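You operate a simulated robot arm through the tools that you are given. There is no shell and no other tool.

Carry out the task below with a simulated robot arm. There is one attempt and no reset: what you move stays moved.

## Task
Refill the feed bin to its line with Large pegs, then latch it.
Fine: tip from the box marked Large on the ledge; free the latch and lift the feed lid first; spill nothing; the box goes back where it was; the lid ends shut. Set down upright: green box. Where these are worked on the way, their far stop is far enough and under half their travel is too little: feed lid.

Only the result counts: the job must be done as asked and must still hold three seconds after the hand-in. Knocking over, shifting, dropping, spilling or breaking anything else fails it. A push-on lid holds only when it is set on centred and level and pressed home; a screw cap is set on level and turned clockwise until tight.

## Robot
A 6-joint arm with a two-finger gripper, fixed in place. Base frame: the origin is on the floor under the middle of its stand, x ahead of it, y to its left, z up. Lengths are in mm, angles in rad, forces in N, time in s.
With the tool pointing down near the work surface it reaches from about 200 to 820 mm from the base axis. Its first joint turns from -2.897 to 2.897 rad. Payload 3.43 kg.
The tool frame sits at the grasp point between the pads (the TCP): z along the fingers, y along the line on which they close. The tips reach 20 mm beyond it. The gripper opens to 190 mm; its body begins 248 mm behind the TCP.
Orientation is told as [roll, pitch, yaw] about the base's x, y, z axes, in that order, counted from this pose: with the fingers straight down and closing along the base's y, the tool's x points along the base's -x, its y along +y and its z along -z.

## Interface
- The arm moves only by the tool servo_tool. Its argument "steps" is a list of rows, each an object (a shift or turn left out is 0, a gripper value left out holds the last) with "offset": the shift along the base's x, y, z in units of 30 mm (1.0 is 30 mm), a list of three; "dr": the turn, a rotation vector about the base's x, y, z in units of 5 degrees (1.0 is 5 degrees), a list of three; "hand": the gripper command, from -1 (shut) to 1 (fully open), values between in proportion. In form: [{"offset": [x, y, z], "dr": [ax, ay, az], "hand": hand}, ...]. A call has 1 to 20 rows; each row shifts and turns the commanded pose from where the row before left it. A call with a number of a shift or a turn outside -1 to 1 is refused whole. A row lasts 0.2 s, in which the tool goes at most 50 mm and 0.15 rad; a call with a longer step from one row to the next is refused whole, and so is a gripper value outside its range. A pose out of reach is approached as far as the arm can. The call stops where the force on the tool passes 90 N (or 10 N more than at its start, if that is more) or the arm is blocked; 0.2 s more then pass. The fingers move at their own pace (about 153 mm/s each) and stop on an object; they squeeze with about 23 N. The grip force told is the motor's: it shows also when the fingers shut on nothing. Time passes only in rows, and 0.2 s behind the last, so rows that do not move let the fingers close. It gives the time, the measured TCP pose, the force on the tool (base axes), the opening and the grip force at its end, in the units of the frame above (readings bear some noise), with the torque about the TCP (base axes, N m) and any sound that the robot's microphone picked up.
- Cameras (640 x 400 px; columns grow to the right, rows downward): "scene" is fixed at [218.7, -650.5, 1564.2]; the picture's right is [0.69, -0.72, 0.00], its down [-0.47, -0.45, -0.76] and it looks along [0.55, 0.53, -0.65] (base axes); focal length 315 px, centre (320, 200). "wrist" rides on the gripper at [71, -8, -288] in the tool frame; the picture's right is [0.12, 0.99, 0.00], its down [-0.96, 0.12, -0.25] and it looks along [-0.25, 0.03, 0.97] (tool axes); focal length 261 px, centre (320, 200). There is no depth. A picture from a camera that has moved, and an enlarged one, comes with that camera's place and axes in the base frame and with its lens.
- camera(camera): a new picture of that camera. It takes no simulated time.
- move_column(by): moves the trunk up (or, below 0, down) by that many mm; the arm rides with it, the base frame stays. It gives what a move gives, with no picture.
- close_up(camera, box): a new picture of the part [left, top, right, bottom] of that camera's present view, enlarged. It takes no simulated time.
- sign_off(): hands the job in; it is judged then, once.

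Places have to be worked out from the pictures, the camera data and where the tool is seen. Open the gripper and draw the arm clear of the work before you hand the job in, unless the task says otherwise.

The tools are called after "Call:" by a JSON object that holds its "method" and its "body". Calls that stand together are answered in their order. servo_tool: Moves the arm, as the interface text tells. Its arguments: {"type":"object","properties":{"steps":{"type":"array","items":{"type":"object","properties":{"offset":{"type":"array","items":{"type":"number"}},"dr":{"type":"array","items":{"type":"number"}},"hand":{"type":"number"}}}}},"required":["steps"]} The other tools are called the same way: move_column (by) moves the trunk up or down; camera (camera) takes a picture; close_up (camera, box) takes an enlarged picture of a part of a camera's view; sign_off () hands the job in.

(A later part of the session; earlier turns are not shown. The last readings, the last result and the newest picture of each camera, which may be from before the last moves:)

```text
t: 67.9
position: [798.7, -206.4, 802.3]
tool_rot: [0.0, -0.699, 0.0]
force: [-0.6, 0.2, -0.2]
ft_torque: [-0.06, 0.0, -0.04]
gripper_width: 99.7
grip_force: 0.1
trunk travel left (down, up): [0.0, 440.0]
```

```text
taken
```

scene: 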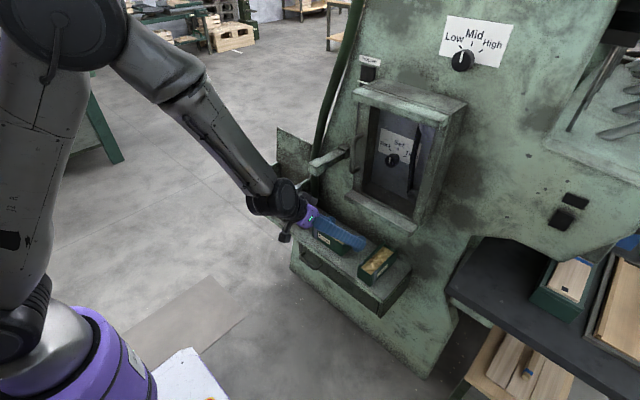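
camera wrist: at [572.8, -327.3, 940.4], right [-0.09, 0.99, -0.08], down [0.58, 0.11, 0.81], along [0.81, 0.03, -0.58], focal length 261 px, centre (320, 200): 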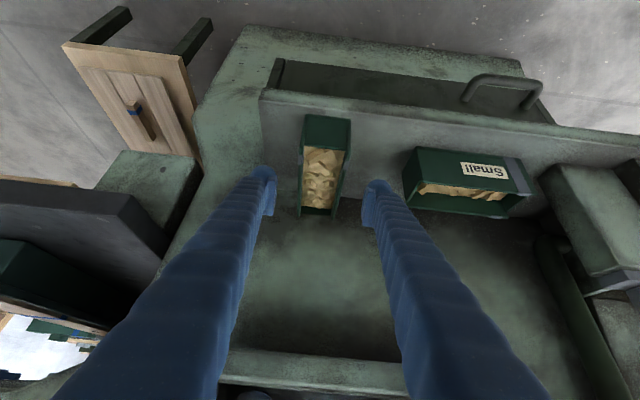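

No flags so far and the arm geometry is now visible: the forearm lines up with the tool at low heights, but at z≈1050 it is much flatter. I rehearse the crossing at x≈690, z≈1050.

Call:
{"method": "servo_tool", "body": {"steps": [{"offset": [-0.6, 0, 0.9]}, {"offset": [-0.6, 0, 1]}, {"offset": [-0.6, 0, 1]}, {"offset": [-0.6, 0, 1]}, {"offset": [-0.6, 0, 1]}, {"offset": [-0.6, 0, 1]}, {"offset": [0, 0, 1]}, {"offset": [0, 0, 1]}, {"offset": [0, 0, 0.4]}, {"offset": [0, 1, 0]}, {"offset": [0, 1, 0]}, {"offset": [0, 1, 0]}, {"offset": [0, 1, 0]}, {"offset": [0, 1, 0]}, {"offset": [0, 1, 0]}, {"offset": [0, 1, 0]}, {}]}}

Call:
{"method": "camera", "body": {"camera": "scene"}}

```text
t: 71.5
position: [690.0, 5.0, 1051.4]
tool_rot: [0.0, -0.698, -0.001]
force: [0.5, 0.3, -0.2]
ft_torque: [-0.02, 0.0, -0.03]
gripper_width: 99.6
grip_force: 0.0
trunk travel left (down, up): [0.0, 440.0]
```

```text
taken
```

scene: 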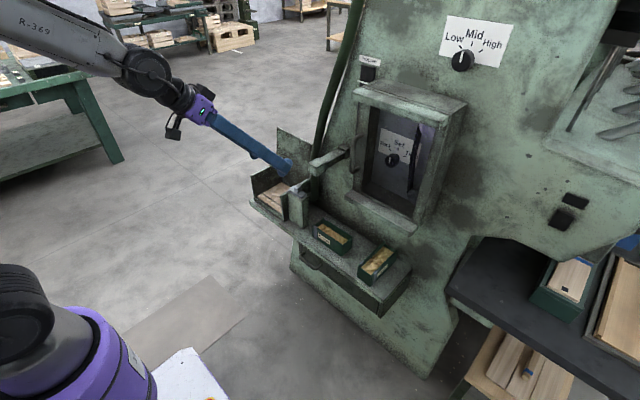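

No flags at this height. I continue the rehearsal to the bin (y≈190) and through the pouring tilt with the fingers at box width.

Call:
{"method": "servo_tool", "body": {"steps": [{"offset": [0, 1, 0], "hand": -0.37}, {"offset": [0, 1, 0]}, {"offset": [0, 1, 0]}, {"offset": [0, 1, 0]}, {"offset": [0, 1, 0]}, {"offset": [0, 1, 0]}, {"offset": [0, 0.15, 0]}, {"offset": [0.8, 0, -0.8]}, {"offset": [0.8, 0, -0.8]}, {"offset": [0.8, 0, -0.8]}, {"offset": [0.8, 0, -0.8]}, {"offset": [0.13, 0, -0.8]}, {"offset": [0, 0, -0.8]}, {"offset": [0, 0, -0.5]}, {}]}}

Call:
{"method": "camera", "body": {"camera": "scene"}}

Call:
{"method": "camera", "body": {"camera": "wrist"}}

```text
t: 74.7
position: [791.0, 188.9, 891.4]
tool_rot: [0.001, -0.697, -0.002]
force: [0.1, -0.4, -0.1]
ft_torque: [0.01, 0.01, -0.03]
gripper_width: 59.9
grip_force: 0.0
trunk travel left (down, up): [0.0, 440.0]
```

```text
taken
```

scene: 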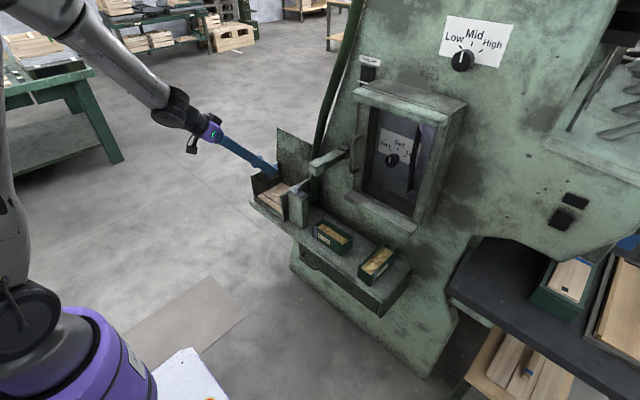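

```text
taken
camera wrist: at [551.5, 180.8, 1065.1], right [-0.09, 0.99, -0.08], down [0.58, 0.11, 0.81], along [0.81, 0.03, -0.58], focal length 261 px, centre (320, 200)
```

wrist: 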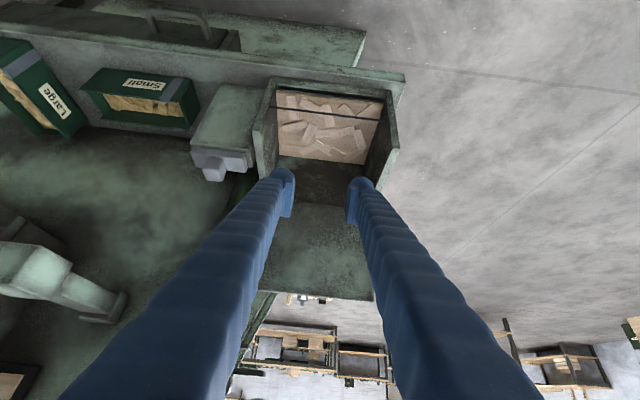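

Now the tilting motion itself, 75° in 5° steps, still with the empty hand.

Call:
{"method": "servo_tool", "body": {"steps": [{"offset": [0.111, 0, -0.222], "dr": [0, 1, 0]}, {"offset": [0.111, 0, -0.222], "dr": [0, 1, 0]}, {"offset": [0.111, 0, -0.222], "dr": [0, 1, 0]}, {"offset": [0.111, 0, -0.222], "dr": [0, 1, 0]}, {"offset": [0.111, 0, -0.222], "dr": [0, 1, 0]}, {"offset": [0.111, 0, -0.222], "dr": [0, 1, 0]}, {"offset": [0.111, 0, -0.089], "dr": [0, 1, 0]}, {"offset": [0.111, 0, -0.089], "dr": [0, 1, 0]}, {"offset": [0.111, 0, -0.089], "dr": [0, 1, 0]}, {"offset": [0.111, 0, -0.067], "dr": [0, 1, 0]}, {"offset": [0.111, 0, -0.067], "dr": [0, 1, 0]}, {"offset": [0.111, 0, -0.067], "dr": [0, 1, 0]}, {}]}}

Call:
{"method": "camera", "body": {"camera": "scene"}}

Call:
{"method": "camera", "body": {"camera": "wrist"}}

```text
t: 77.5
position: [830.1, 188.3, 836.4]
tool_rot: [-0.001, 0.35, 0.0]
force: [0.6, -0.4, 0.0]
ft_torque: [-0.03, 0.13, 0.02]
gripper_width: 59.4
grip_force: 0.1
trunk travel left (down, up): [0.0, 440.0]
```

```text
taken
```

scene: 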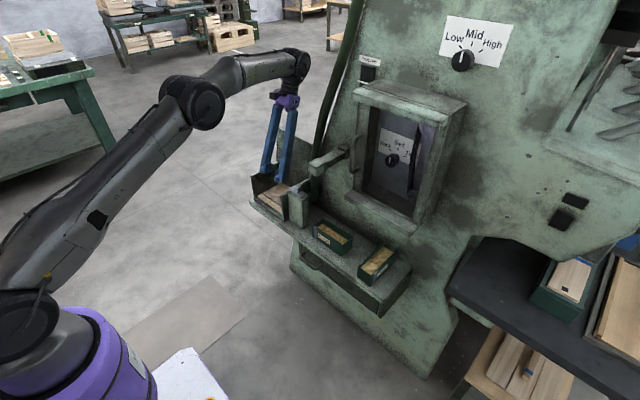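

```text
taken
camera wrist: at [863.3, 180.7, 1129.6], right [-0.11, 0.99, 0.04], down [0.99, 0.11, -0.1], along [-0.1, 0.03, -0.99], focal length 261 px, centre (320, 200)
```

wrist: 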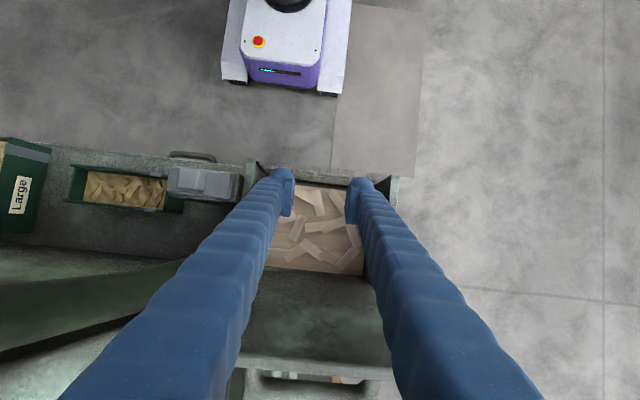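

60° of tilt is fine. I try the last 15–20° to learn the limit.

Call:
{"method": "servo_tool", "body": {"steps": [{"offset": [0.1, 0, 0], "dr": [0, 1, 0]}, {"offset": [0.1, 0, 0.05], "dr": [0, 1, 0]}, {"offset": [0.1, 0, 0.05], "dr": [0, 1, 0]}, {}]}}

Call:
{"method": "camera", "body": {"camera": "scene"}}

```text
t: 78.5
position: [760.6, 173.6, 821.7]
tool_rot: [0.001, 0.603, -0.001]
force: [0.2, 0.1, -0.3]
ft_torque: [0.04, 0.06, 0.02]
gripper_width: 59.8
grip_force: 0.1
out of reach, approached as far as the arm can: row 1, 2, 3
trunk travel left (down, up): [0.0, 440.0]
```

```text
taken
```

scene: 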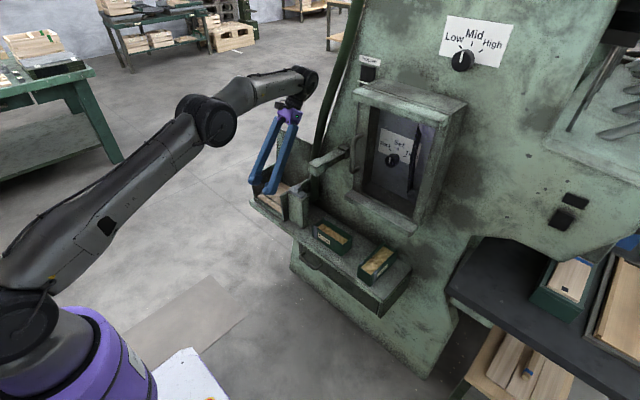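

Beyond about 60–65° the arm runs out of reach there, which tells me to grip the box nearer its near end (so the lip reaches farther) and back off slightly when tilting more. I raise and return by the rehearsed way.

Call:
{"method": "servo_tool", "body": {"steps": [{"offset": [0, 0, 1]}, {"offset": [0, 0, 1]}, {"offset": [0, 0, 0.5], "dr": [0, -1, 0]}, {"offset": [-0.1, 0, 0.5], "dr": [0, -1, 0]}, {"offset": [-0.2, 0, 0.4], "dr": [0, -1, 0]}, {"offset": [-0.2, 0, 0.4], "dr": [0, -1, 0]}, {"offset": [-0.2, 0, 0.4], "dr": [0, -1, 0]}, {"offset": [-0.2, 0, 0.4], "dr": [0, -1, 0]}, {"offset": [-0.2, 0, 0.4], "dr": [0, -1, 0]}, {"offset": [-0.2, 0, 0.4], "dr": [0, -1, 0]}, {"offset": [-0.2, 0, 0.4], "dr": [0, -1, 0]}, {"offset": [-0.2, 0, 0.4], "dr": [0, -1, 0]}, {"offset": [-0.2, 0, 0.4], "dr": [0, -1, 0]}, {"offset": [-0.2, 0, 0.4], "dr": [0, -1, 0]}, {"offset": [-0.2, 0, 0.3], "dr": [0, -1, 0]}, {"offset": [0, 0, 0.2], "dr": [0, -1, 0]}, {"offset": [0, 0, 0], "dr": [0, -0.91, 0]}, {}]}}

```text
t: 82.3
position: [671.9, 171.6, 1040.3]
tool_rot: [0.0, -0.693, 0.0]
force: [-0.6, 0.3, 0.4]
ft_torque: [-0.02, 0.01, -0.01]
gripper_width: 59.9
grip_force: 0.0
out of reach, approached as far as the arm can: row 1, 2
trunk travel left (down, up): [0.0, 440.0]
```

Now I cross back to y≈-319 at this height, opening to 100 mm.

Call:
{"method": "servo_tool", "body": {"steps": [{"offset": [0.1, -0.9, 0.1], "dr": [0, -0.06, 0], "hand": 0.05}, {"offset": [0.1, -1, 0.1]}, {"offset": [0.1, -1, 0.1]}, {"offset": [0.1, -1, 0]}, {"offset": [0.1, -1, 0]}, {"offset": [0.1, -1, 0]}, {"offset": [0, -1, 0]}, {"offset": [0, -1, 0]}, {"offset": [0, -1, 0]}, {"offset": [0, -1, 0]}, {"offset": [0, -1, 0]}, {"offset": [0, -1, 0]}, {"offset": [0, -1, 0]}, {"offset": [0, -1, 0]}, {"offset": [0, -1, 0]}, {"offset": [0, -1, 0]}, {"offset": [0, -0.45, 0]}, {}]}}

Call:
{"method": "camera", "body": {"camera": "wrist"}}

```text
t: 86.1
position: [688.8, -319.9, 1049.5]
tool_rot: [0.0, -0.696, -0.001]
force: [-0.2, -0.3, -0.4]
ft_torque: [0.05, 0.03, 0.05]
gripper_width: 99.7
grip_force: 0.0
trunk travel left (down, up): [0.0, 440.0]
```

```text
taken
camera wrist: at [450.9, -327.8, 1223.3], right [-0.09, 0.99, -0.08], down [0.58, 0.11, 0.81], along [0.81, 0.03, -0.59], focal length 261 px, centre (320, 200)
```

wrist: 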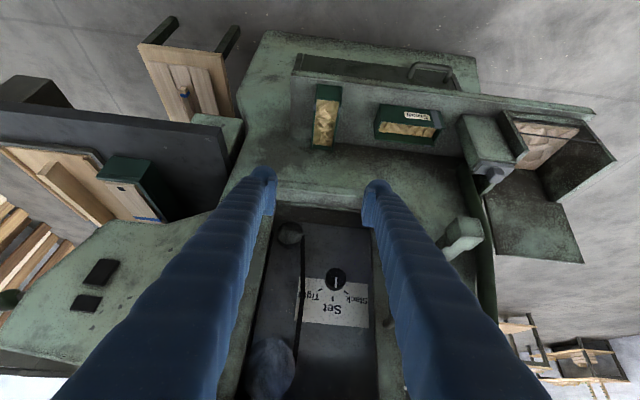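

Back above the box. I descend by the same diagonal to the box, this time gripping 20 mm closer to its near end (x≈842).

Call:
{"method": "servo_tool", "body": {"steps": [{"offset": [0, 0, -1]}, {"offset": [0, 0, -1]}, {"offset": [0, 0, -1]}, {"offset": [0.55, 0, -1]}, {"offset": [0.55, 0, -1]}, {"offset": [0.55, 0, -1]}, {"offset": [0.7, 0, -0.8]}, {"offset": [0.7, 0, -0.8]}, {"offset": [0.7, 0, -0.8]}, {"offset": [0.17, 0.02, -1]}, {"offset": [0.3, 0, -0.63]}, {"offset": [0.3, 0, -0.63]}, {"offset": [0.3, 0, -0.63]}, {}]}}

Call:
{"method": "close_up", "body": {"camera": "wrist", "box": [240, 120, 400, 220]}}

```text
t: 89.1
position: [834.4, -318.3, 709.1]
tool_rot: [0.0, -0.695, 0.0]
force: [-0.4, -0.5, 0.5]
ft_torque: [0.01, -0.01, -0.02]
gripper_width: 100.0
grip_force: 0.1
trunk travel left (down, up): [0.0, 440.0]
```

```text
4.00 times, centred on (320, 170) of wrist
camera zoom: at [595.5, -326.1, 884.0], right [-0.09, 0.99, -0.08], down [0.58, 0.11, 0.81], along [0.81, 0.03, -0.59], focal length 1043 px, centre (320, 320)
```

zoom: 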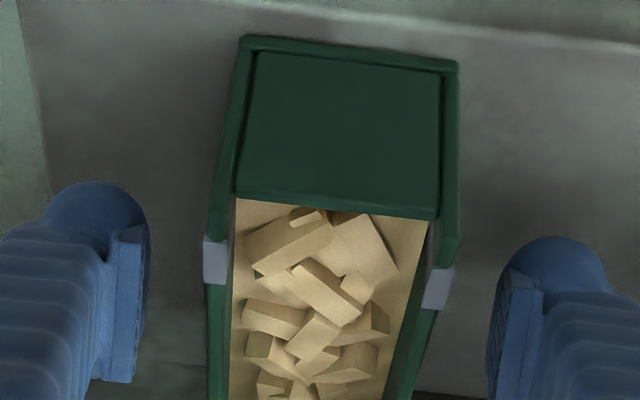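

One last small descent, then grip.

Call:
{"method": "servo_tool", "body": {"steps": [{"offset": [0.13, -0.01, -0.31]}, {"offset": [0.13, -0.01, -0.31]}, {}, {"hand": -1}, {"hand": -1}, {"hand": -1}, {"hand": -1}]}}

Call:
{"method": "close_up", "body": {"camera": "wrist", "box": [240, 120, 400, 220]}}

```text
t: 90.7
position: [842.7, -318.6, 691.7]
tool_rot: [0.001, -0.697, -0.001]
force: [0.1, 0.1, 0.8]
ft_torque: [-0.09, -0.11, 0.03]
gripper_width: 59.9
grip_force: 23.2
trunk travel left (down, up): [0.0, 440.0]
```

```text
4.00 times, centred on (320, 170) of wrist
camera zoom: at [603.1, -326.9, 866.3], right [-0.09, 0.99, -0.08], down [0.58, 0.11, 0.81], along [0.81, 0.03, -0.59], focal length 1043 px, centre (320, 320)
```

zoom: 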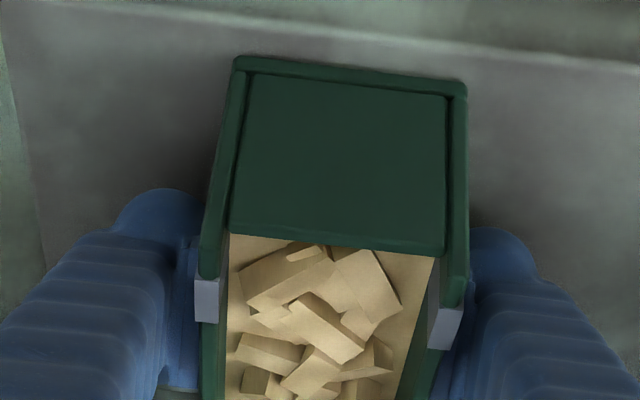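

Gripped. I lift 15 mm in small steps and check that the box comes with the hand.

Call:
{"method": "servo_tool", "body": {"steps": [{"offset": [0, 0, 0.15]}, {"offset": [0, 0, 0.15]}, {"offset": [0, 0, 0.2]}, {}]}}

Call:
{"method": "close_up", "body": {"camera": "wrist", "box": [240, 120, 400, 220]}}

Call:
{"method": "close_up", "body": {"camera": "scene", "box": [370, 235, 430, 290]}}

```text
t: 91.7
position: [842.3, -319.4, 706.4]
tool_rot: [0.001, -0.696, -0.002]
force: [-0.2, -0.8, -1.3]
ft_torque: [-0.04, 0.03, -0.01]
gripper_width: 59.9
grip_force: 22.9
trunk travel left (down, up): [0.0, 440.0]
```

```text
4.00 times, centred on (320, 170) of wrist
camera zoom: at [603.2, -327.5, 881.3], right [-0.09, 0.99, -0.08], down [0.58, 0.11, 0.81], along [0.81, 0.03, -0.59], focal length 1043 px, centre (320, 320)
```

zoom: 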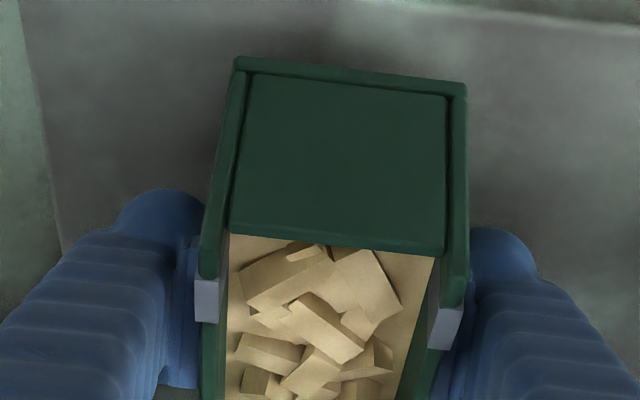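

```text
7.27 times, centred on (400, 262) of scene
camera zoom: at [218.7, -650.5, 1564.2], right [0.69, -0.72, 0.0], down [-0.47, -0.45, -0.76], along [0.55, 0.53, -0.65], focal length 2292 px, centre (-262, -254)
```

zoom: 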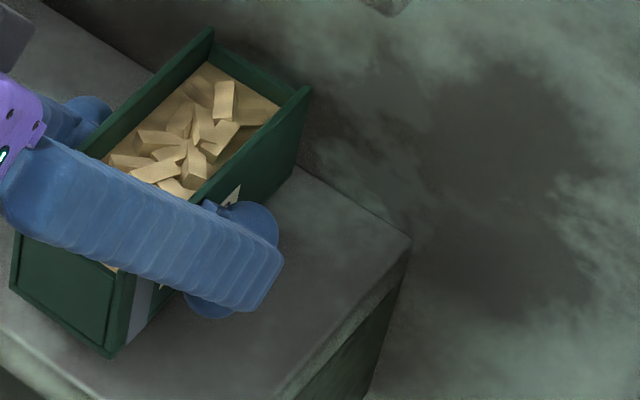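

The box is held firmly. I carry it up and back gently by the rehearsed diagonal, checking partway.

Call:
{"method": "servo_tool", "body": {"steps": [{"offset": [0, 0, 0.5]}, {"offset": [0, 0, 0.6]}, {"offset": [-0.4, 0, 0.55]}, {"offset": [-0.5, 0, 0.55]}, {"offset": [-0.5, 0, 0.55]}, {}]}}

Call:
{"method": "close_up", "body": {"camera": "wrist", "box": [240, 120, 400, 220]}}

```text
t: 93.1
position: [798.8, -319.4, 790.1]
tool_rot: [0.001, -0.696, -0.001]
force: [-0.4, 0.1, -1.4]
ft_torque: [-0.02, 0.02, 0.04]
gripper_width: 59.9
grip_force: 22.5
trunk travel left (down, up): [0.0, 440.0]
```

```text
4.00 times, centred on (320, 170) of wrist
camera zoom: at [560.5, -327.3, 963.3], right [-0.09, 0.99, -0.08], down [0.58, 0.11, 0.81], along [0.81, 0.03, -0.59], focal length 1043 px, centre (320, 320)
```

zoom: 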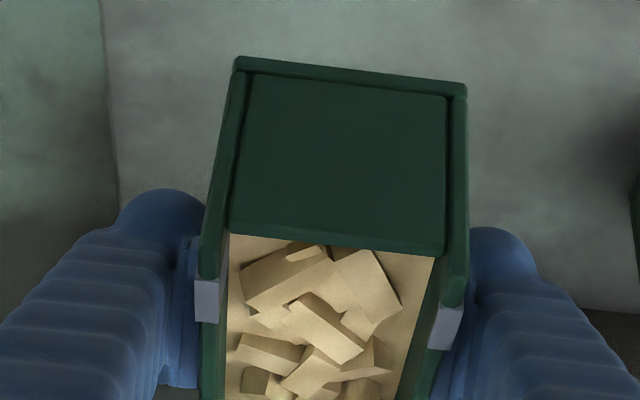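

The box sits unchanged in the grip. I continue up to the crossing height.

Call:
{"method": "servo_tool", "body": {"steps": [{"offset": [-0.5, 0, 0.58]}, {"offset": [-0.5, 0, 0.58]}, {"offset": [-0.5, 0, 0.58]}, {"offset": [-0.5, 0, 0.58]}, {"offset": [-0.4, 0, 0.6]}, {"offset": [-0.4, 0, 0.6]}, {"offset": [-0.4, 0, 0.6]}, {"offset": [-0.4, 0, 0.6]}, {"offset": [-0.4, 0, 0.6]}, {"offset": [-0.1, 0, 0.66]}, {"offset": [-0.1, 0, 0.66]}, {"offset": [-0.1, 0, 0.66]}, {"offset": [-0.1, 0, 0.66]}, {"offset": [-0.1, 0, 0.66]}, {}]}}

Call:
{"method": "camera", "body": {"camera": "wrist"}}

Call:
{"method": "camera", "body": {"camera": "scene"}}

```text
t: 96.3
position: [664.5, -318.5, 1048.9]
tool_rot: [0.001, -0.697, -0.001]
force: [-0.2, -0.7, -1.8]
ft_torque: [-0.01, 0.02, -0.01]
gripper_width: 59.9
grip_force: 22.8
trunk travel left (down, up): [0.0, 440.0]
```

```text
taken
camera wrist: at [425.6, -326.6, 1223.4], right [-0.09, 0.99, -0.08], down [0.58, 0.11, 0.81], along [0.81, 0.03, -0.59], focal length 261 px, centre (320, 200)
```

wrist: 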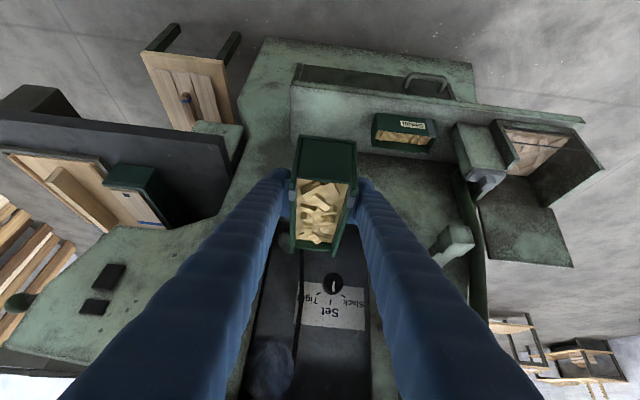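

```text
taken
```

scene: 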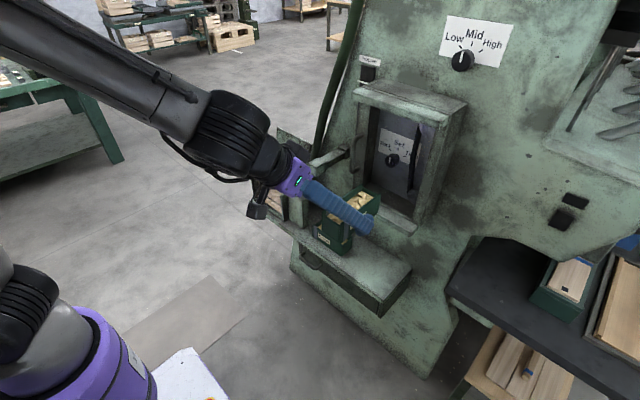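

The box is level and secure. I traverse to the bin at steady speed.

Call:
{"method": "servo_tool", "body": {"steps": [{"offset": [0, 0.4, 0]}, {"offset": [0, 0.7, 0]}, {"offset": [0, 0.9, 0]}, {"offset": [0, 0.95, 0]}, {"offset": [0, 0.95, 0]}, {"offset": [0, 0.95, 0]}, {"offset": [0, 0.95, 0]}, {"offset": [0, 0.95, 0]}, {"offset": [0, 0.95, 0]}, {"offset": [0, 0.95, 0]}, {"offset": [0, 0.95, 0]}, {"offset": [0, 0.95, 0]}, {"offset": [0, 0.95, 0]}, {"offset": [0, 0.95, 0]}, {"offset": [0, 0.95, 0]}, {"offset": [0, 0.95, 0]}, {"offset": [0, 0.95, 0]}, {"offset": [0, 0.9, 0]}, {"offset": [0, 0.7, 0]}, {"offset": [0, 0.4, 0]}]}}

Call:
{"method": "camera", "body": {"camera": "wrist"}}

Call:
{"method": "close_up", "body": {"camera": "scene", "box": [200, 100, 340, 220]}}

```text
t: 100.5
position: [666.7, 197.6, 1049.5]
tool_rot: [-0.001, -0.697, -0.005]
force: [0.2, -1.2, -1.6]
ft_torque: [0.0, 0.02, 0.01]
gripper_width: 60.0
grip_force: 23.4
trunk travel left (down, up): [0.0, 440.0]
```

```text
taken
camera wrist: at [426.9, 190.6, 1223.1], right [-0.09, 0.99, -0.08], down [0.58, 0.11, 0.81], along [0.81, 0.03, -0.58], focal length 261 px, centre (320, 200)
```

wrist: 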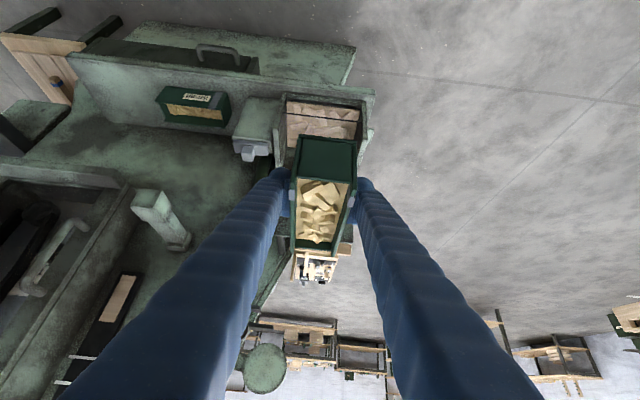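

```text
3.33 times, centred on (270, 160) of scene
camera zoom: at [218.7, -650.5, 1564.2], right [0.69, -0.72, 0.0], down [-0.47, -0.45, -0.76], along [0.55, 0.53, -0.65], focal length 1050 px, centre (487, 333)
```

zoom: 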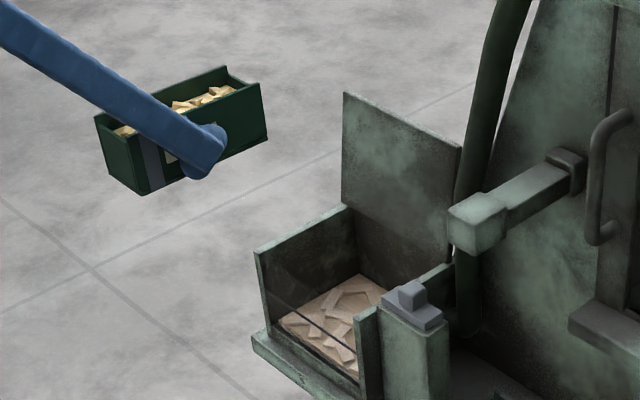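

Box level and full above the bin's front. I bring it forward and down to the start of the pour (bottom above the bin's rim).

Call:
{"method": "servo_tool", "body": {"steps": [{"offset": [0.25, -0.03, -0.3]}, {"offset": [0.4, -0.03, -0.55]}, {"offset": [0.4, -0.03, -0.6]}, {"offset": [0.4, -0.03, -0.6]}, {"offset": [0.4, -0.03, -0.6]}, {"offset": [0.4, -0.03, -0.6]}, {"offset": [0.4, -0.03, -0.6]}, {"offset": [0.4, -0.03, -0.6]}, {"offset": [0.35, -0.02, -0.55]}, {"offset": [0.2, 0, -0.3]}, {}]}}

Call:
{"method": "camera", "body": {"camera": "wrist"}}

Call:
{"method": "close_up", "body": {"camera": "scene", "box": [200, 100, 340, 220]}}

```text
t: 102.9
position: [773.6, 191.4, 889.4]
tool_rot: [-0.001, -0.697, -0.001]
force: [1.5, -0.2, -1.7]
ft_torque: [-0.02, 0.01, 0.02]
gripper_width: 60.1
grip_force: 22.4
trunk travel left (down, up): [0.0, 440.0]
```

```text
taken
camera wrist: at [534.9, 184.3, 1063.6], right [-0.09, 0.99, -0.08], down [0.58, 0.11, 0.81], along [0.81, 0.03, -0.59], focal length 261 px, centre (320, 200)
```

wrist: 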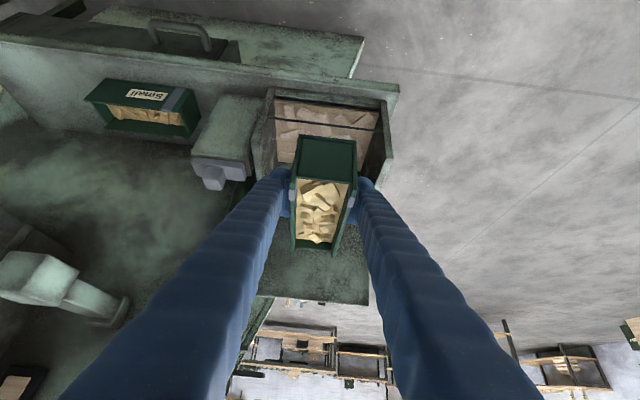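

```text
3.33 times, centred on (270, 160) of scene
camera zoom: at [218.7, -650.5, 1564.2], right [0.69, -0.72, 0.0], down [-0.47, -0.45, -0.76], along [0.55, 0.53, -0.65], focal length 1050 px, centre (487, 333)
```

zoom: 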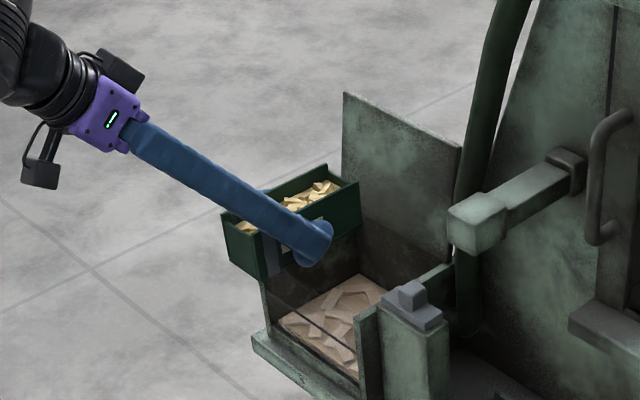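

In place. I tilt slowly, first about 20°, and look.

Call:
{"method": "servo_tool", "body": {"steps": [{"offset": [0.033, 0, -0.1], "dr": [0, 0.6, 0]}, {"offset": [0.033, 0, -0.1], "dr": [0, 0.6, 0]}, {"offset": [0.033, 0, -0.1], "dr": [0, 0.6, 0]}, {"offset": [0.033, 0, -0.1], "dr": [0, 0.6, 0]}, {"offset": [0.033, 0, -0.1], "dr": [0, 0.6, 0]}, {"offset": [0.033, 0, -0.1], "dr": [0, 0.6, 0]}, {"offset": [0.033, 0, -0.1], "dr": [0, 0.6, 0]}, {}]}}

Call:
{"method": "close_up", "body": {"camera": "wrist", "box": [220, 110, 420, 235]}}

Call:
{"method": "close_up", "body": {"camera": "scene", "box": [220, 120, 330, 220]}}

```text
t: 104.7
position: [782.2, 181.7, 873.0]
tool_rot: [-0.018, -0.379, -0.004]
force: [0.6, 0.4, -1.2]
ft_torque: [0.01, 0.06, 0.01]
gripper_width: 59.6
grip_force: 23.1
out of reach, approached as far as the arm can: row 3, 4
trunk travel left (down, up): [0.0, 440.0]
```

```text
3.20 times, centred on (320, 172) of wrist
camera zoom: at [609.1, 180.0, 1112.4], right [-0.1, 0.99, -0.06], down [0.8, 0.12, 0.58], along [0.59, 0.01, -0.81], focal length 834 px, centre (320, 288)
```

zoom: 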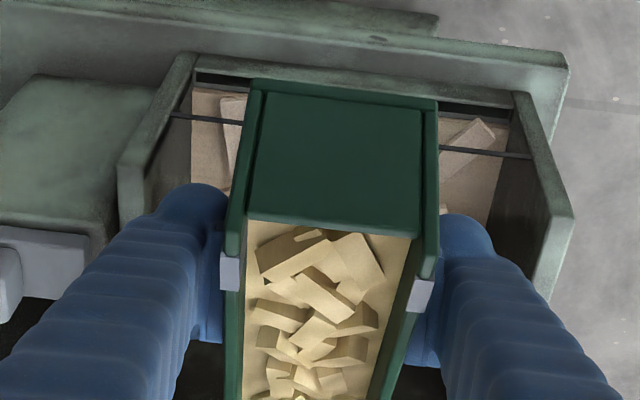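

```text
4.00 times, centred on (275, 170) of scene
camera zoom: at [218.7, -650.5, 1564.2], right [0.69, -0.72, 0.0], down [-0.47, -0.45, -0.76], along [0.55, 0.53, -0.65], focal length 1260 px, centre (500, 320)
```

zoom: 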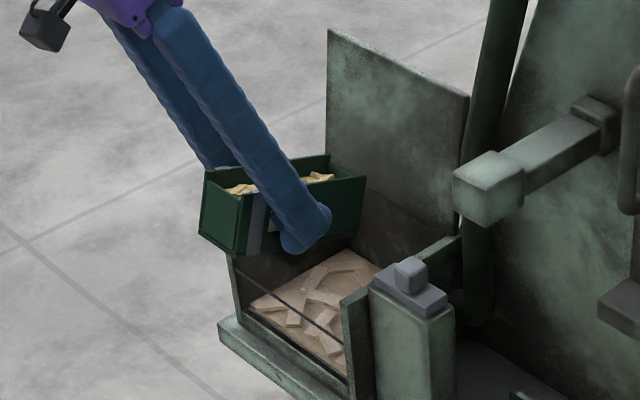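

About 18° of tilt, nothing poured yet; passing the wrist alignment nudged y by -9 mm and a 1° roll, which I correct while tilting on to ~33°.

Call:
{"method": "servo_tool", "body": {"steps": [{"offset": [0.033, 0.1, -0.1], "dr": [0.1, 0.6, 0.03]}, {"offset": [0.033, 0.1, -0.1], "dr": [0.1, 0.6, 0.03]}, {"offset": [0.033, 0.05, -0.1], "dr": [0, 0.6, 0]}, {"offset": [0.033, 0, -0.1], "dr": [0, 0.6, 0]}, {"offset": [0.033, 0, -0.1], "dr": [0, 0.6, 0]}, {}]}}

Call:
{"method": "close_up", "body": {"camera": "wrist", "box": [220, 110, 420, 235]}}

Call:
{"method": "close_up", "body": {"camera": "scene", "box": [220, 120, 330, 220]}}

```text
t: 106.1
position: [786.7, 189.0, 856.8]
tool_rot: [0.0, -0.116, -0.002]
force: [0.0, 0.1, -2.1]
ft_torque: [-0.01, 0.06, 0.01]
gripper_width: 60.1
grip_force: 23.1
trunk travel left (down, up): [0.0, 440.0]
```

```text
3.20 times, centred on (320, 172) of wrist
camera zoom: at [682.8, 182.7, 1133.3], right [-0.11, 0.99, -0.01], down [0.93, 0.11, 0.36], along [0.36, 0.03, -0.93], focal length 834 px, centre (320, 288)
```

zoom: 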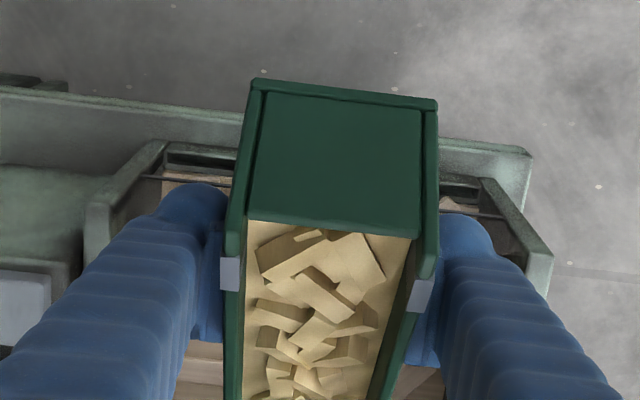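

```text
4.00 times, centred on (275, 170) of scene
camera zoom: at [218.7, -650.5, 1564.2], right [0.69, -0.72, 0.0], down [-0.47, -0.45, -0.76], along [0.55, 0.53, -0.65], focal length 1260 px, centre (500, 320)
```

zoom: 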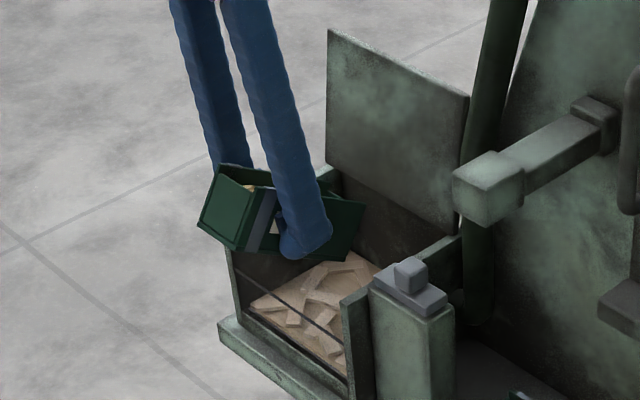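

Tilt is 33°, nothing moving yet. I tilt on to about 45°.

Call:
{"method": "servo_tool", "body": {"steps": [{"offset": [0.06, 0, -0.02], "dr": [0, 0.6, 0]}, {"offset": [0.06, 0, -0.02], "dr": [0, 0.6, 0]}, {"offset": [0.07, 0, 0], "dr": [0, 0.6, 0]}, {"offset": [0.07, 0, 0], "dr": [0, 0.6, 0]}, {}]}}

Call:
{"method": "close_up", "body": {"camera": "wrist", "box": [220, 110, 420, 235]}}

Call:
{"method": "close_up", "body": {"camera": "scene", "box": [220, 120, 330, 220]}}

```text
t: 107.3
position: [793.8, 189.4, 855.4]
tool_rot: [-0.001, 0.091, -0.004]
force: [-0.1, -0.3, -1.0]
ft_torque: [0.01, 0.05, 0.02]
gripper_width: 60.2
grip_force: 23.1
trunk travel left (down, up): [0.0, 440.0]
```

```text
3.20 times, centred on (320, 172) of wrist
camera zoom: at [750.3, 182.7, 1147.2], right [-0.12, 0.99, 0.01], down [0.98, 0.11, 0.16], along [0.16, 0.03, -0.99], focal length 834 px, centre (320, 288)
```

zoom: 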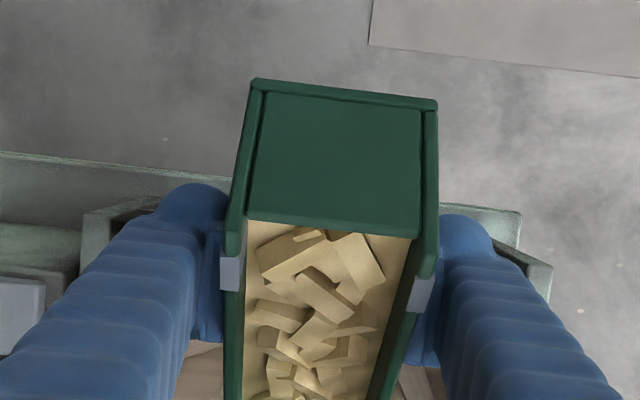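

```text
4.00 times, centred on (275, 170) of scene
camera zoom: at [218.7, -650.5, 1564.2], right [0.69, -0.72, 0.0], down [-0.47, -0.45, -0.76], along [0.55, 0.53, -0.65], focal length 1260 px, centre (500, 320)
```

zoom: 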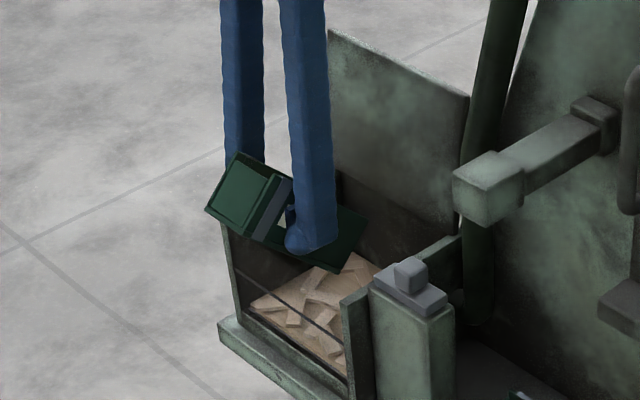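

At 45° still no visible flow. I look at the far end of the box and the bin from the wrist before tilting further.

Call:
{"method": "close_up", "body": {"camera": "wrist", "box": [250, 170, 390, 270]}}

Call:
{"method": "servo_tool", "body": {"steps": [{"offset": [0.08, 0, 0], "dr": [0, 0.6, 0]}, {"offset": [0.08, 0, 0], "dr": [0, 0.6, 0]}, {}, {}]}}

Call:
{"method": "close_up", "body": {"camera": "wrist", "box": [250, 170, 390, 270]}}

Call:
{"method": "close_up", "body": {"camera": "scene", "box": [220, 120, 330, 220]}}

```text
4.00 times, centred on (320, 220) of wrist
camera zoom: at [750.3, 182.7, 1147.2], right [-0.12, 0.99, 0.01], down [0.98, 0.11, 0.16], along [0.16, 0.03, -0.99], focal length 1043 px, centre (320, 120)
```

zoom: 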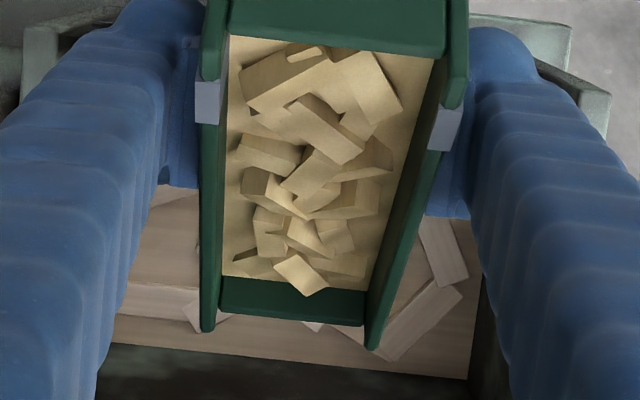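

```text
t: 108.3
position: [799.2, 189.8, 855.9]
tool_rot: [-0.002, 0.195, -0.003]
force: [0.5, -0.2, -1.3]
ft_torque: [0.01, -0.03, -0.01]
gripper_width: 59.9
grip_force: 23.1
trunk travel left (down, up): [0.0, 440.0]
```

```text
4.00 times, centred on (320, 220) of wrist
camera zoom: at [785.5, 182.5, 1151.0], right [-0.11, 0.99, 0.02], down [0.99, 0.11, 0.06], along [0.05, 0.03, -1.0], focal length 1043 px, centre (320, 120)
```

zoom: 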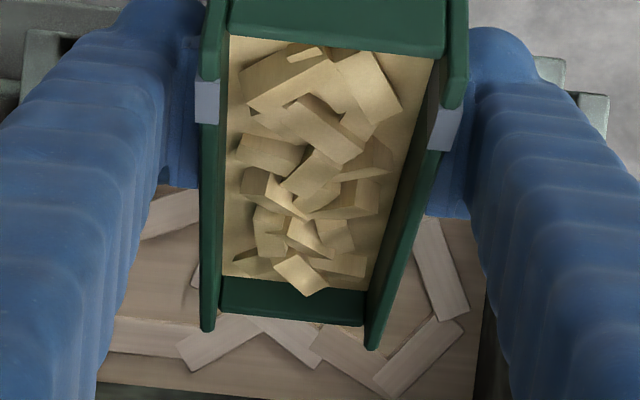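

```text
4.00 times, centred on (275, 170) of scene
camera zoom: at [218.7, -650.5, 1564.2], right [0.69, -0.72, 0.0], down [-0.47, -0.45, -0.76], along [0.55, 0.53, -0.65], focal length 1260 px, centre (500, 320)
```

zoom: 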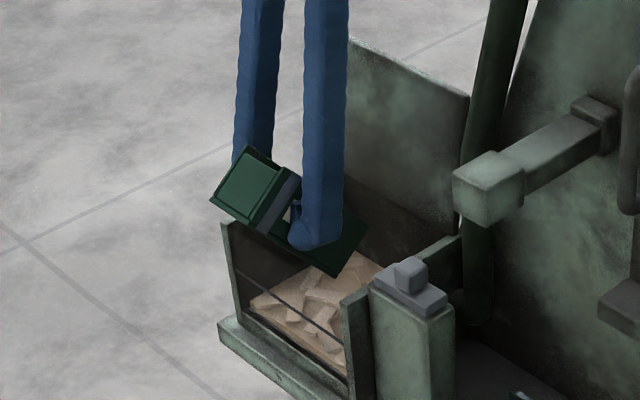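

At 51° the pegs still hold. I continue in small steps to 57° and 60°.

Call:
{"method": "servo_tool", "body": {"steps": [{"offset": [0.1, 0, 0], "dr": [0, 0.6, 0]}, {"offset": [0.1, 0, 0], "dr": [0, 0.6, 0]}, {}]}}

Call:
{"method": "close_up", "body": {"camera": "wrist", "box": [250, 170, 390, 270]}}

Call:
{"method": "close_up", "body": {"camera": "scene", "box": [220, 120, 330, 220]}}

```text
t: 109.1
position: [805.1, 189.7, 856.2]
tool_rot: [-0.001, 0.303, -0.003]
force: [0.4, -0.1, -2.3]
ft_torque: [0.03, 0.07, 0.0]
gripper_width: 59.6
grip_force: 22.5
trunk travel left (down, up): [0.0, 440.0]
```

```text
4.00 times, centred on (320, 220) of wrist
camera zoom: at [822.8, 182.5, 1150.4], right [-0.11, 0.99, 0.03], down [0.99, 0.11, -0.05], along [-0.05, 0.03, -1.0], focal length 1043 px, centre (320, 120)
```

zoom: 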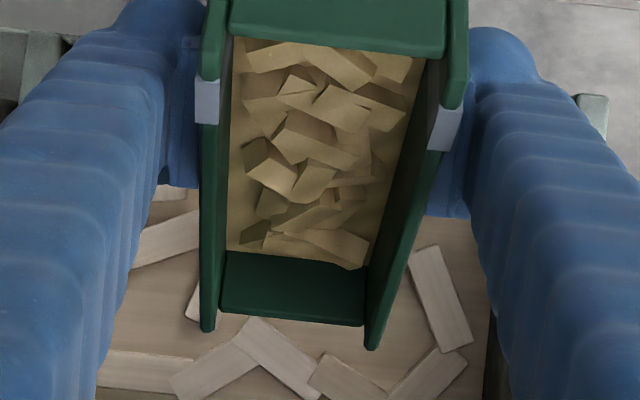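

```text
4.00 times, centred on (275, 170) of scene
camera zoom: at [218.7, -650.5, 1564.2], right [0.69, -0.72, 0.0], down [-0.47, -0.45, -0.76], along [0.55, 0.53, -0.65], focal length 1260 px, centre (500, 320)
```

zoom: 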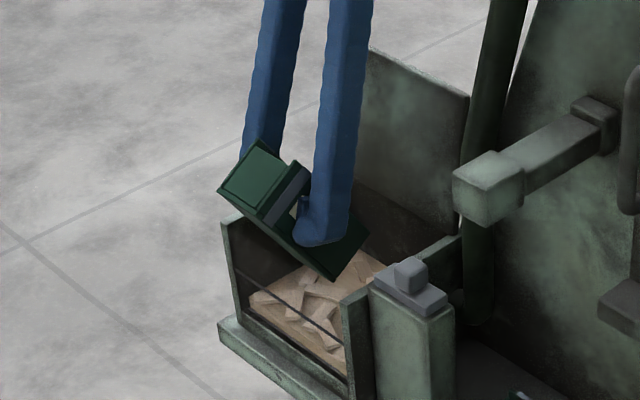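

The pegs in the box have dropped: pouring began at about 55–57°. I hold still briefly and compare to see how it flows.

Call:
{"method": "servo_tool", "body": {"steps": [{}]}}

Call:
{"method": "close_up", "body": {"camera": "wrist", "box": [250, 170, 390, 270]}}

Call:
{"method": "close_up", "body": {"camera": "scene", "box": [245, 150, 315, 220]}}

```text
t: 109.5
position: [805.1, 188.5, 856.7]
tool_rot: [-0.002, 0.302, -0.004]
force: [-0.2, 0.2, -2.3]
ft_torque: [0.01, 0.03, -0.01]
gripper_width: 60.0
grip_force: 22.8
trunk travel left (down, up): [0.0, 440.0]
```

```text
4.00 times, centred on (320, 220) of wrist
camera zoom: at [822.8, 182.5, 1150.3], right [-0.11, 0.99, 0.03], down [0.99, 0.11, -0.05], along [-0.05, 0.03, -1.0], focal length 1043 px, centre (320, 120)
```

zoom: 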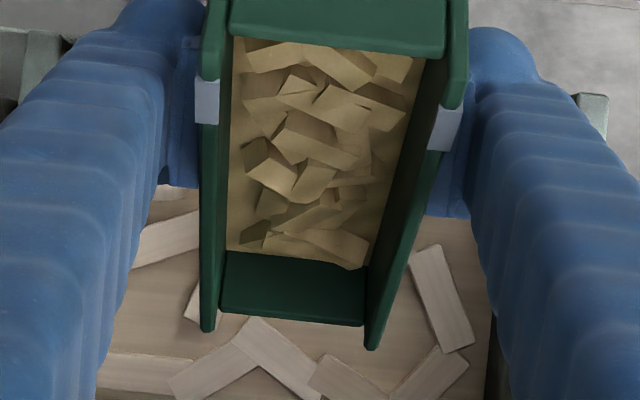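

```text
5.71 times, centred on (280, 185) of scene
camera zoom: at [218.7, -650.5, 1564.2], right [0.69, -0.72, 0.0], down [-0.47, -0.45, -0.76], along [0.55, 0.53, -0.65], focal length 1800 px, centre (549, 286)
```

zoom: 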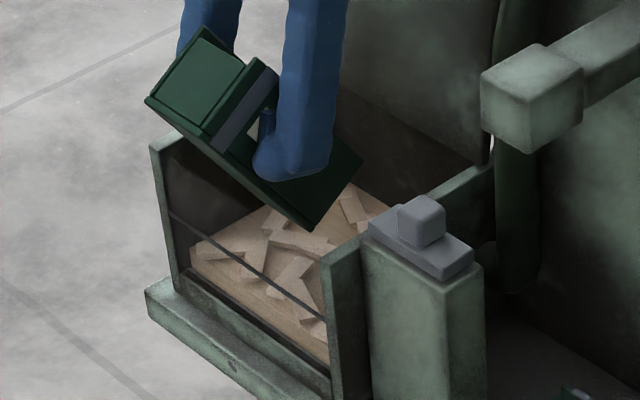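

Flow stops when the tilt stops, so it behaves like a level that settles to the tilt angle. I zoom on the window to compare the bin level with the line.

Call:
{"method": "close_up", "body": {"camera": "scene", "box": [258, 175, 298, 215]}}

Call:
{"method": "close_up", "body": {"camera": "wrist", "box": [260, 200, 400, 288]}}

```text
10.00 times, centred on (278, 195) of scene
camera zoom: at [218.7, -650.5, 1564.2], right [0.69, -0.72, 0.0], down [-0.47, -0.45, -0.76], along [0.55, 0.53, -0.65], focal length 3151 px, centre (740, 250)
```

zoom: 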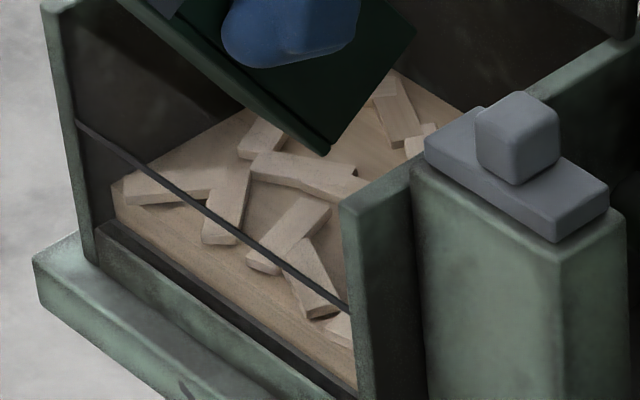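

```text
4.55 times, centred on (330, 244) of wrist
camera zoom: at [822.8, 182.5, 1150.3], right [-0.11, 0.99, 0.03], down [0.99, 0.11, -0.05], along [-0.05, 0.03, -1.0], focal length 1185 px, centre (274, 0)
```

zoom: 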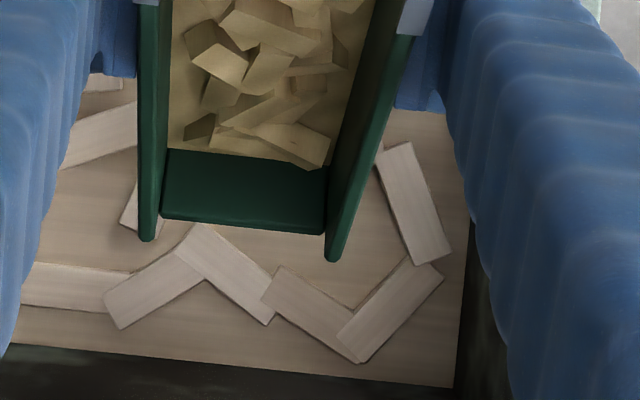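

The bin level rose from z≈692 to about 706; the line is at ≈738. I tilt on in small steps, raising slightly to keep clear of the rising pegs, and measure again.

Call:
{"method": "servo_tool", "body": {"steps": [{"offset": [0, 0, 0.1], "dr": [0, 0.3, 0]}, {"offset": [0, 0, 0.1], "dr": [0, 0.3, 0]}, {}]}}

Call:
{"method": "close_up", "body": {"camera": "scene", "box": [258, 175, 298, 215]}}

Call:
{"method": "close_up", "body": {"camera": "wrist", "box": [250, 170, 390, 270]}}

```text
t: 110.3
position: [805.2, 188.8, 861.8]
tool_rot: [-0.003, 0.353, -0.003]
force: [-0.4, 0.6, -2.1]
ft_torque: [0.04, 0.02, -0.01]
gripper_width: 60.2
grip_force: 22.9
trunk travel left (down, up): [0.0, 440.0]
```

```text
10.00 times, centred on (278, 195) of scene
camera zoom: at [218.7, -650.5, 1564.2], right [0.69, -0.72, 0.0], down [-0.47, -0.45, -0.76], along [0.55, 0.53, -0.65], focal length 3151 px, centre (740, 250)
```

zoom: 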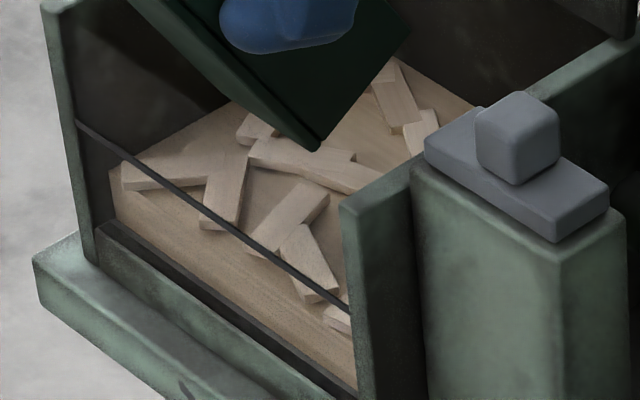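

```text
4.00 times, centred on (320, 220) of wrist
camera zoom: at [838.0, 182.3, 1155.0], right [-0.11, 0.99, 0.04], down [0.99, 0.11, -0.1], along [-0.1, 0.03, -0.99], focal length 1043 px, centre (320, 120)
```

zoom: 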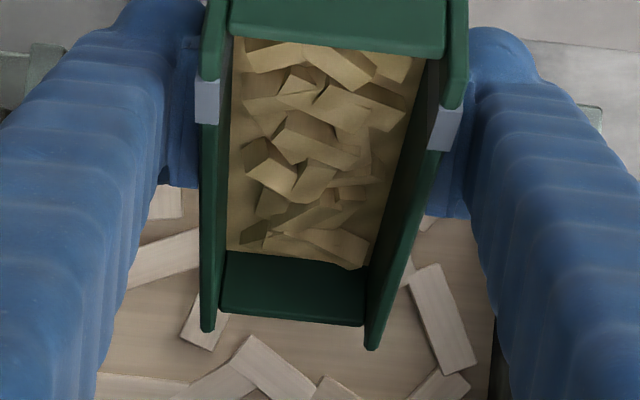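

Level is now about 714. I continue by another 3°.

Call:
{"method": "servo_tool", "body": {"steps": [{"offset": [-0.05, 0, 0.1], "dr": [0, 0.3, 0]}, {"offset": [-0.05, 0, 0.1], "dr": [0, 0.3, 0]}, {}]}}

Call:
{"method": "close_up", "body": {"camera": "scene", "box": [258, 175, 298, 215]}}

Call:
{"method": "close_up", "body": {"camera": "wrist", "box": [250, 170, 390, 270]}}

```text
t: 111.1
position: [802.4, 189.6, 868.1]
tool_rot: [-0.002, 0.408, -0.002]
force: [-0.4, -0.2, -1.3]
ft_torque: [0.01, 0.02, -0.01]
gripper_width: 60.0
grip_force: 22.7
trunk travel left (down, up): [0.0, 440.0]
```

```text
10.00 times, centred on (278, 195) of scene
camera zoom: at [218.7, -650.5, 1564.2], right [0.69, -0.72, 0.0], down [-0.47, -0.45, -0.76], along [0.55, 0.53, -0.65], focal length 3151 px, centre (740, 250)
```

zoom: 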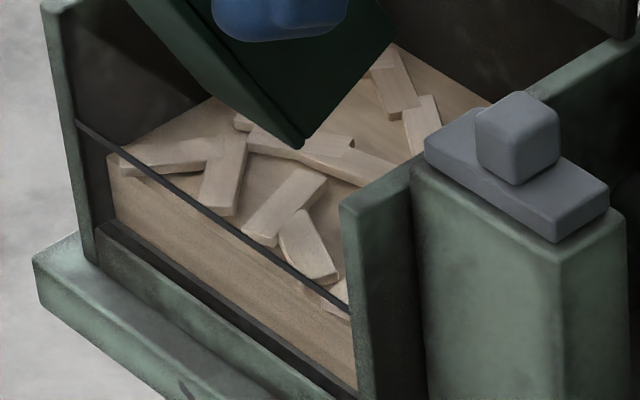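

```text
4.00 times, centred on (320, 220) of wrist
camera zoom: at [850.6, 182.4, 1159.1], right [-0.11, 0.99, 0.05], down [0.98, 0.11, -0.15], along [-0.16, 0.03, -0.99], focal length 1043 px, centre (320, 120)
```

zoom: 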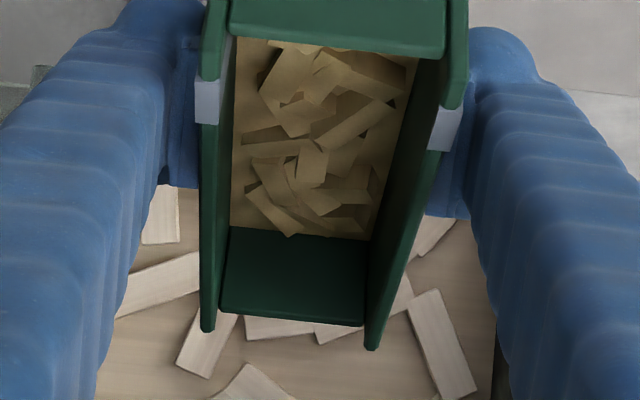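

Level is about 721, 17 mm below the line. I tilt another ~3°, easing x back slightly to stay within reach.

Call:
{"method": "servo_tool", "body": {"steps": [{"offset": [-0.1, 0, 0.07], "dr": [0, 0.3, 0]}, {"offset": [-0.1, 0, 0.07], "dr": [0, 0.3, 0]}, {}]}}

Call:
{"method": "close_up", "body": {"camera": "scene", "box": [258, 175, 298, 215]}}

Call:
{"method": "close_up", "body": {"camera": "wrist", "box": [250, 170, 390, 270]}}

```text
t: 111.9
position: [795.9, 190.3, 873.4]
tool_rot: [-0.003, 0.458, -0.002]
force: [-0.5, 0.3, -0.5]
ft_torque: [-0.02, 0.03, 0.01]
gripper_width: 59.7
grip_force: 23.3
trunk travel left (down, up): [0.0, 440.0]
```

```text
10.00 times, centred on (278, 195) of scene
camera zoom: at [218.7, -650.5, 1564.2], right [0.69, -0.72, 0.0], down [-0.47, -0.45, -0.76], along [0.55, 0.53, -0.65], focal length 3151 px, centre (740, 250)
```

zoom: 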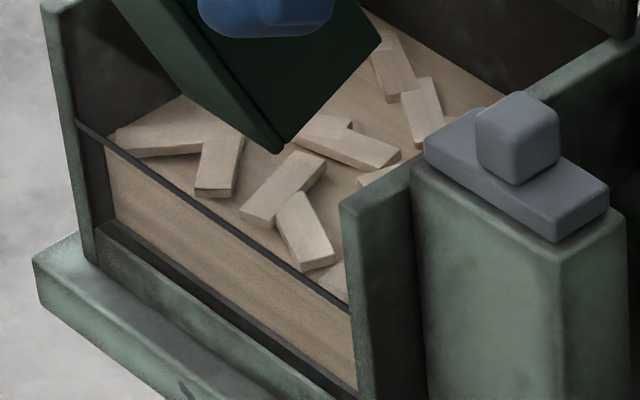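

```text
4.00 times, centred on (320, 220) of wrist
camera zoom: at [859.8, 182.4, 1160.5], right [-0.1, 0.99, 0.05], down [0.97, 0.11, -0.2], along [-0.21, 0.03, -0.98], focal length 1043 px, centre (320, 120)
```

zoom: 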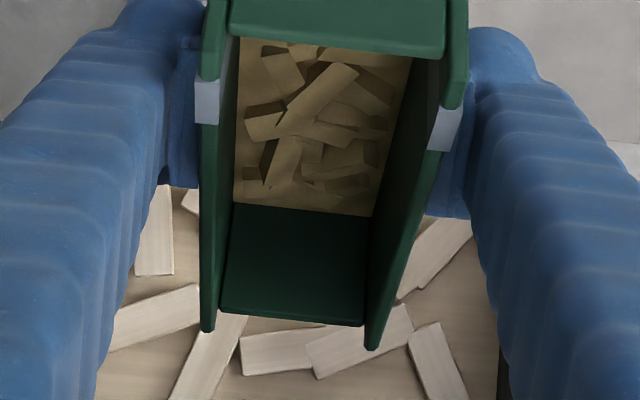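

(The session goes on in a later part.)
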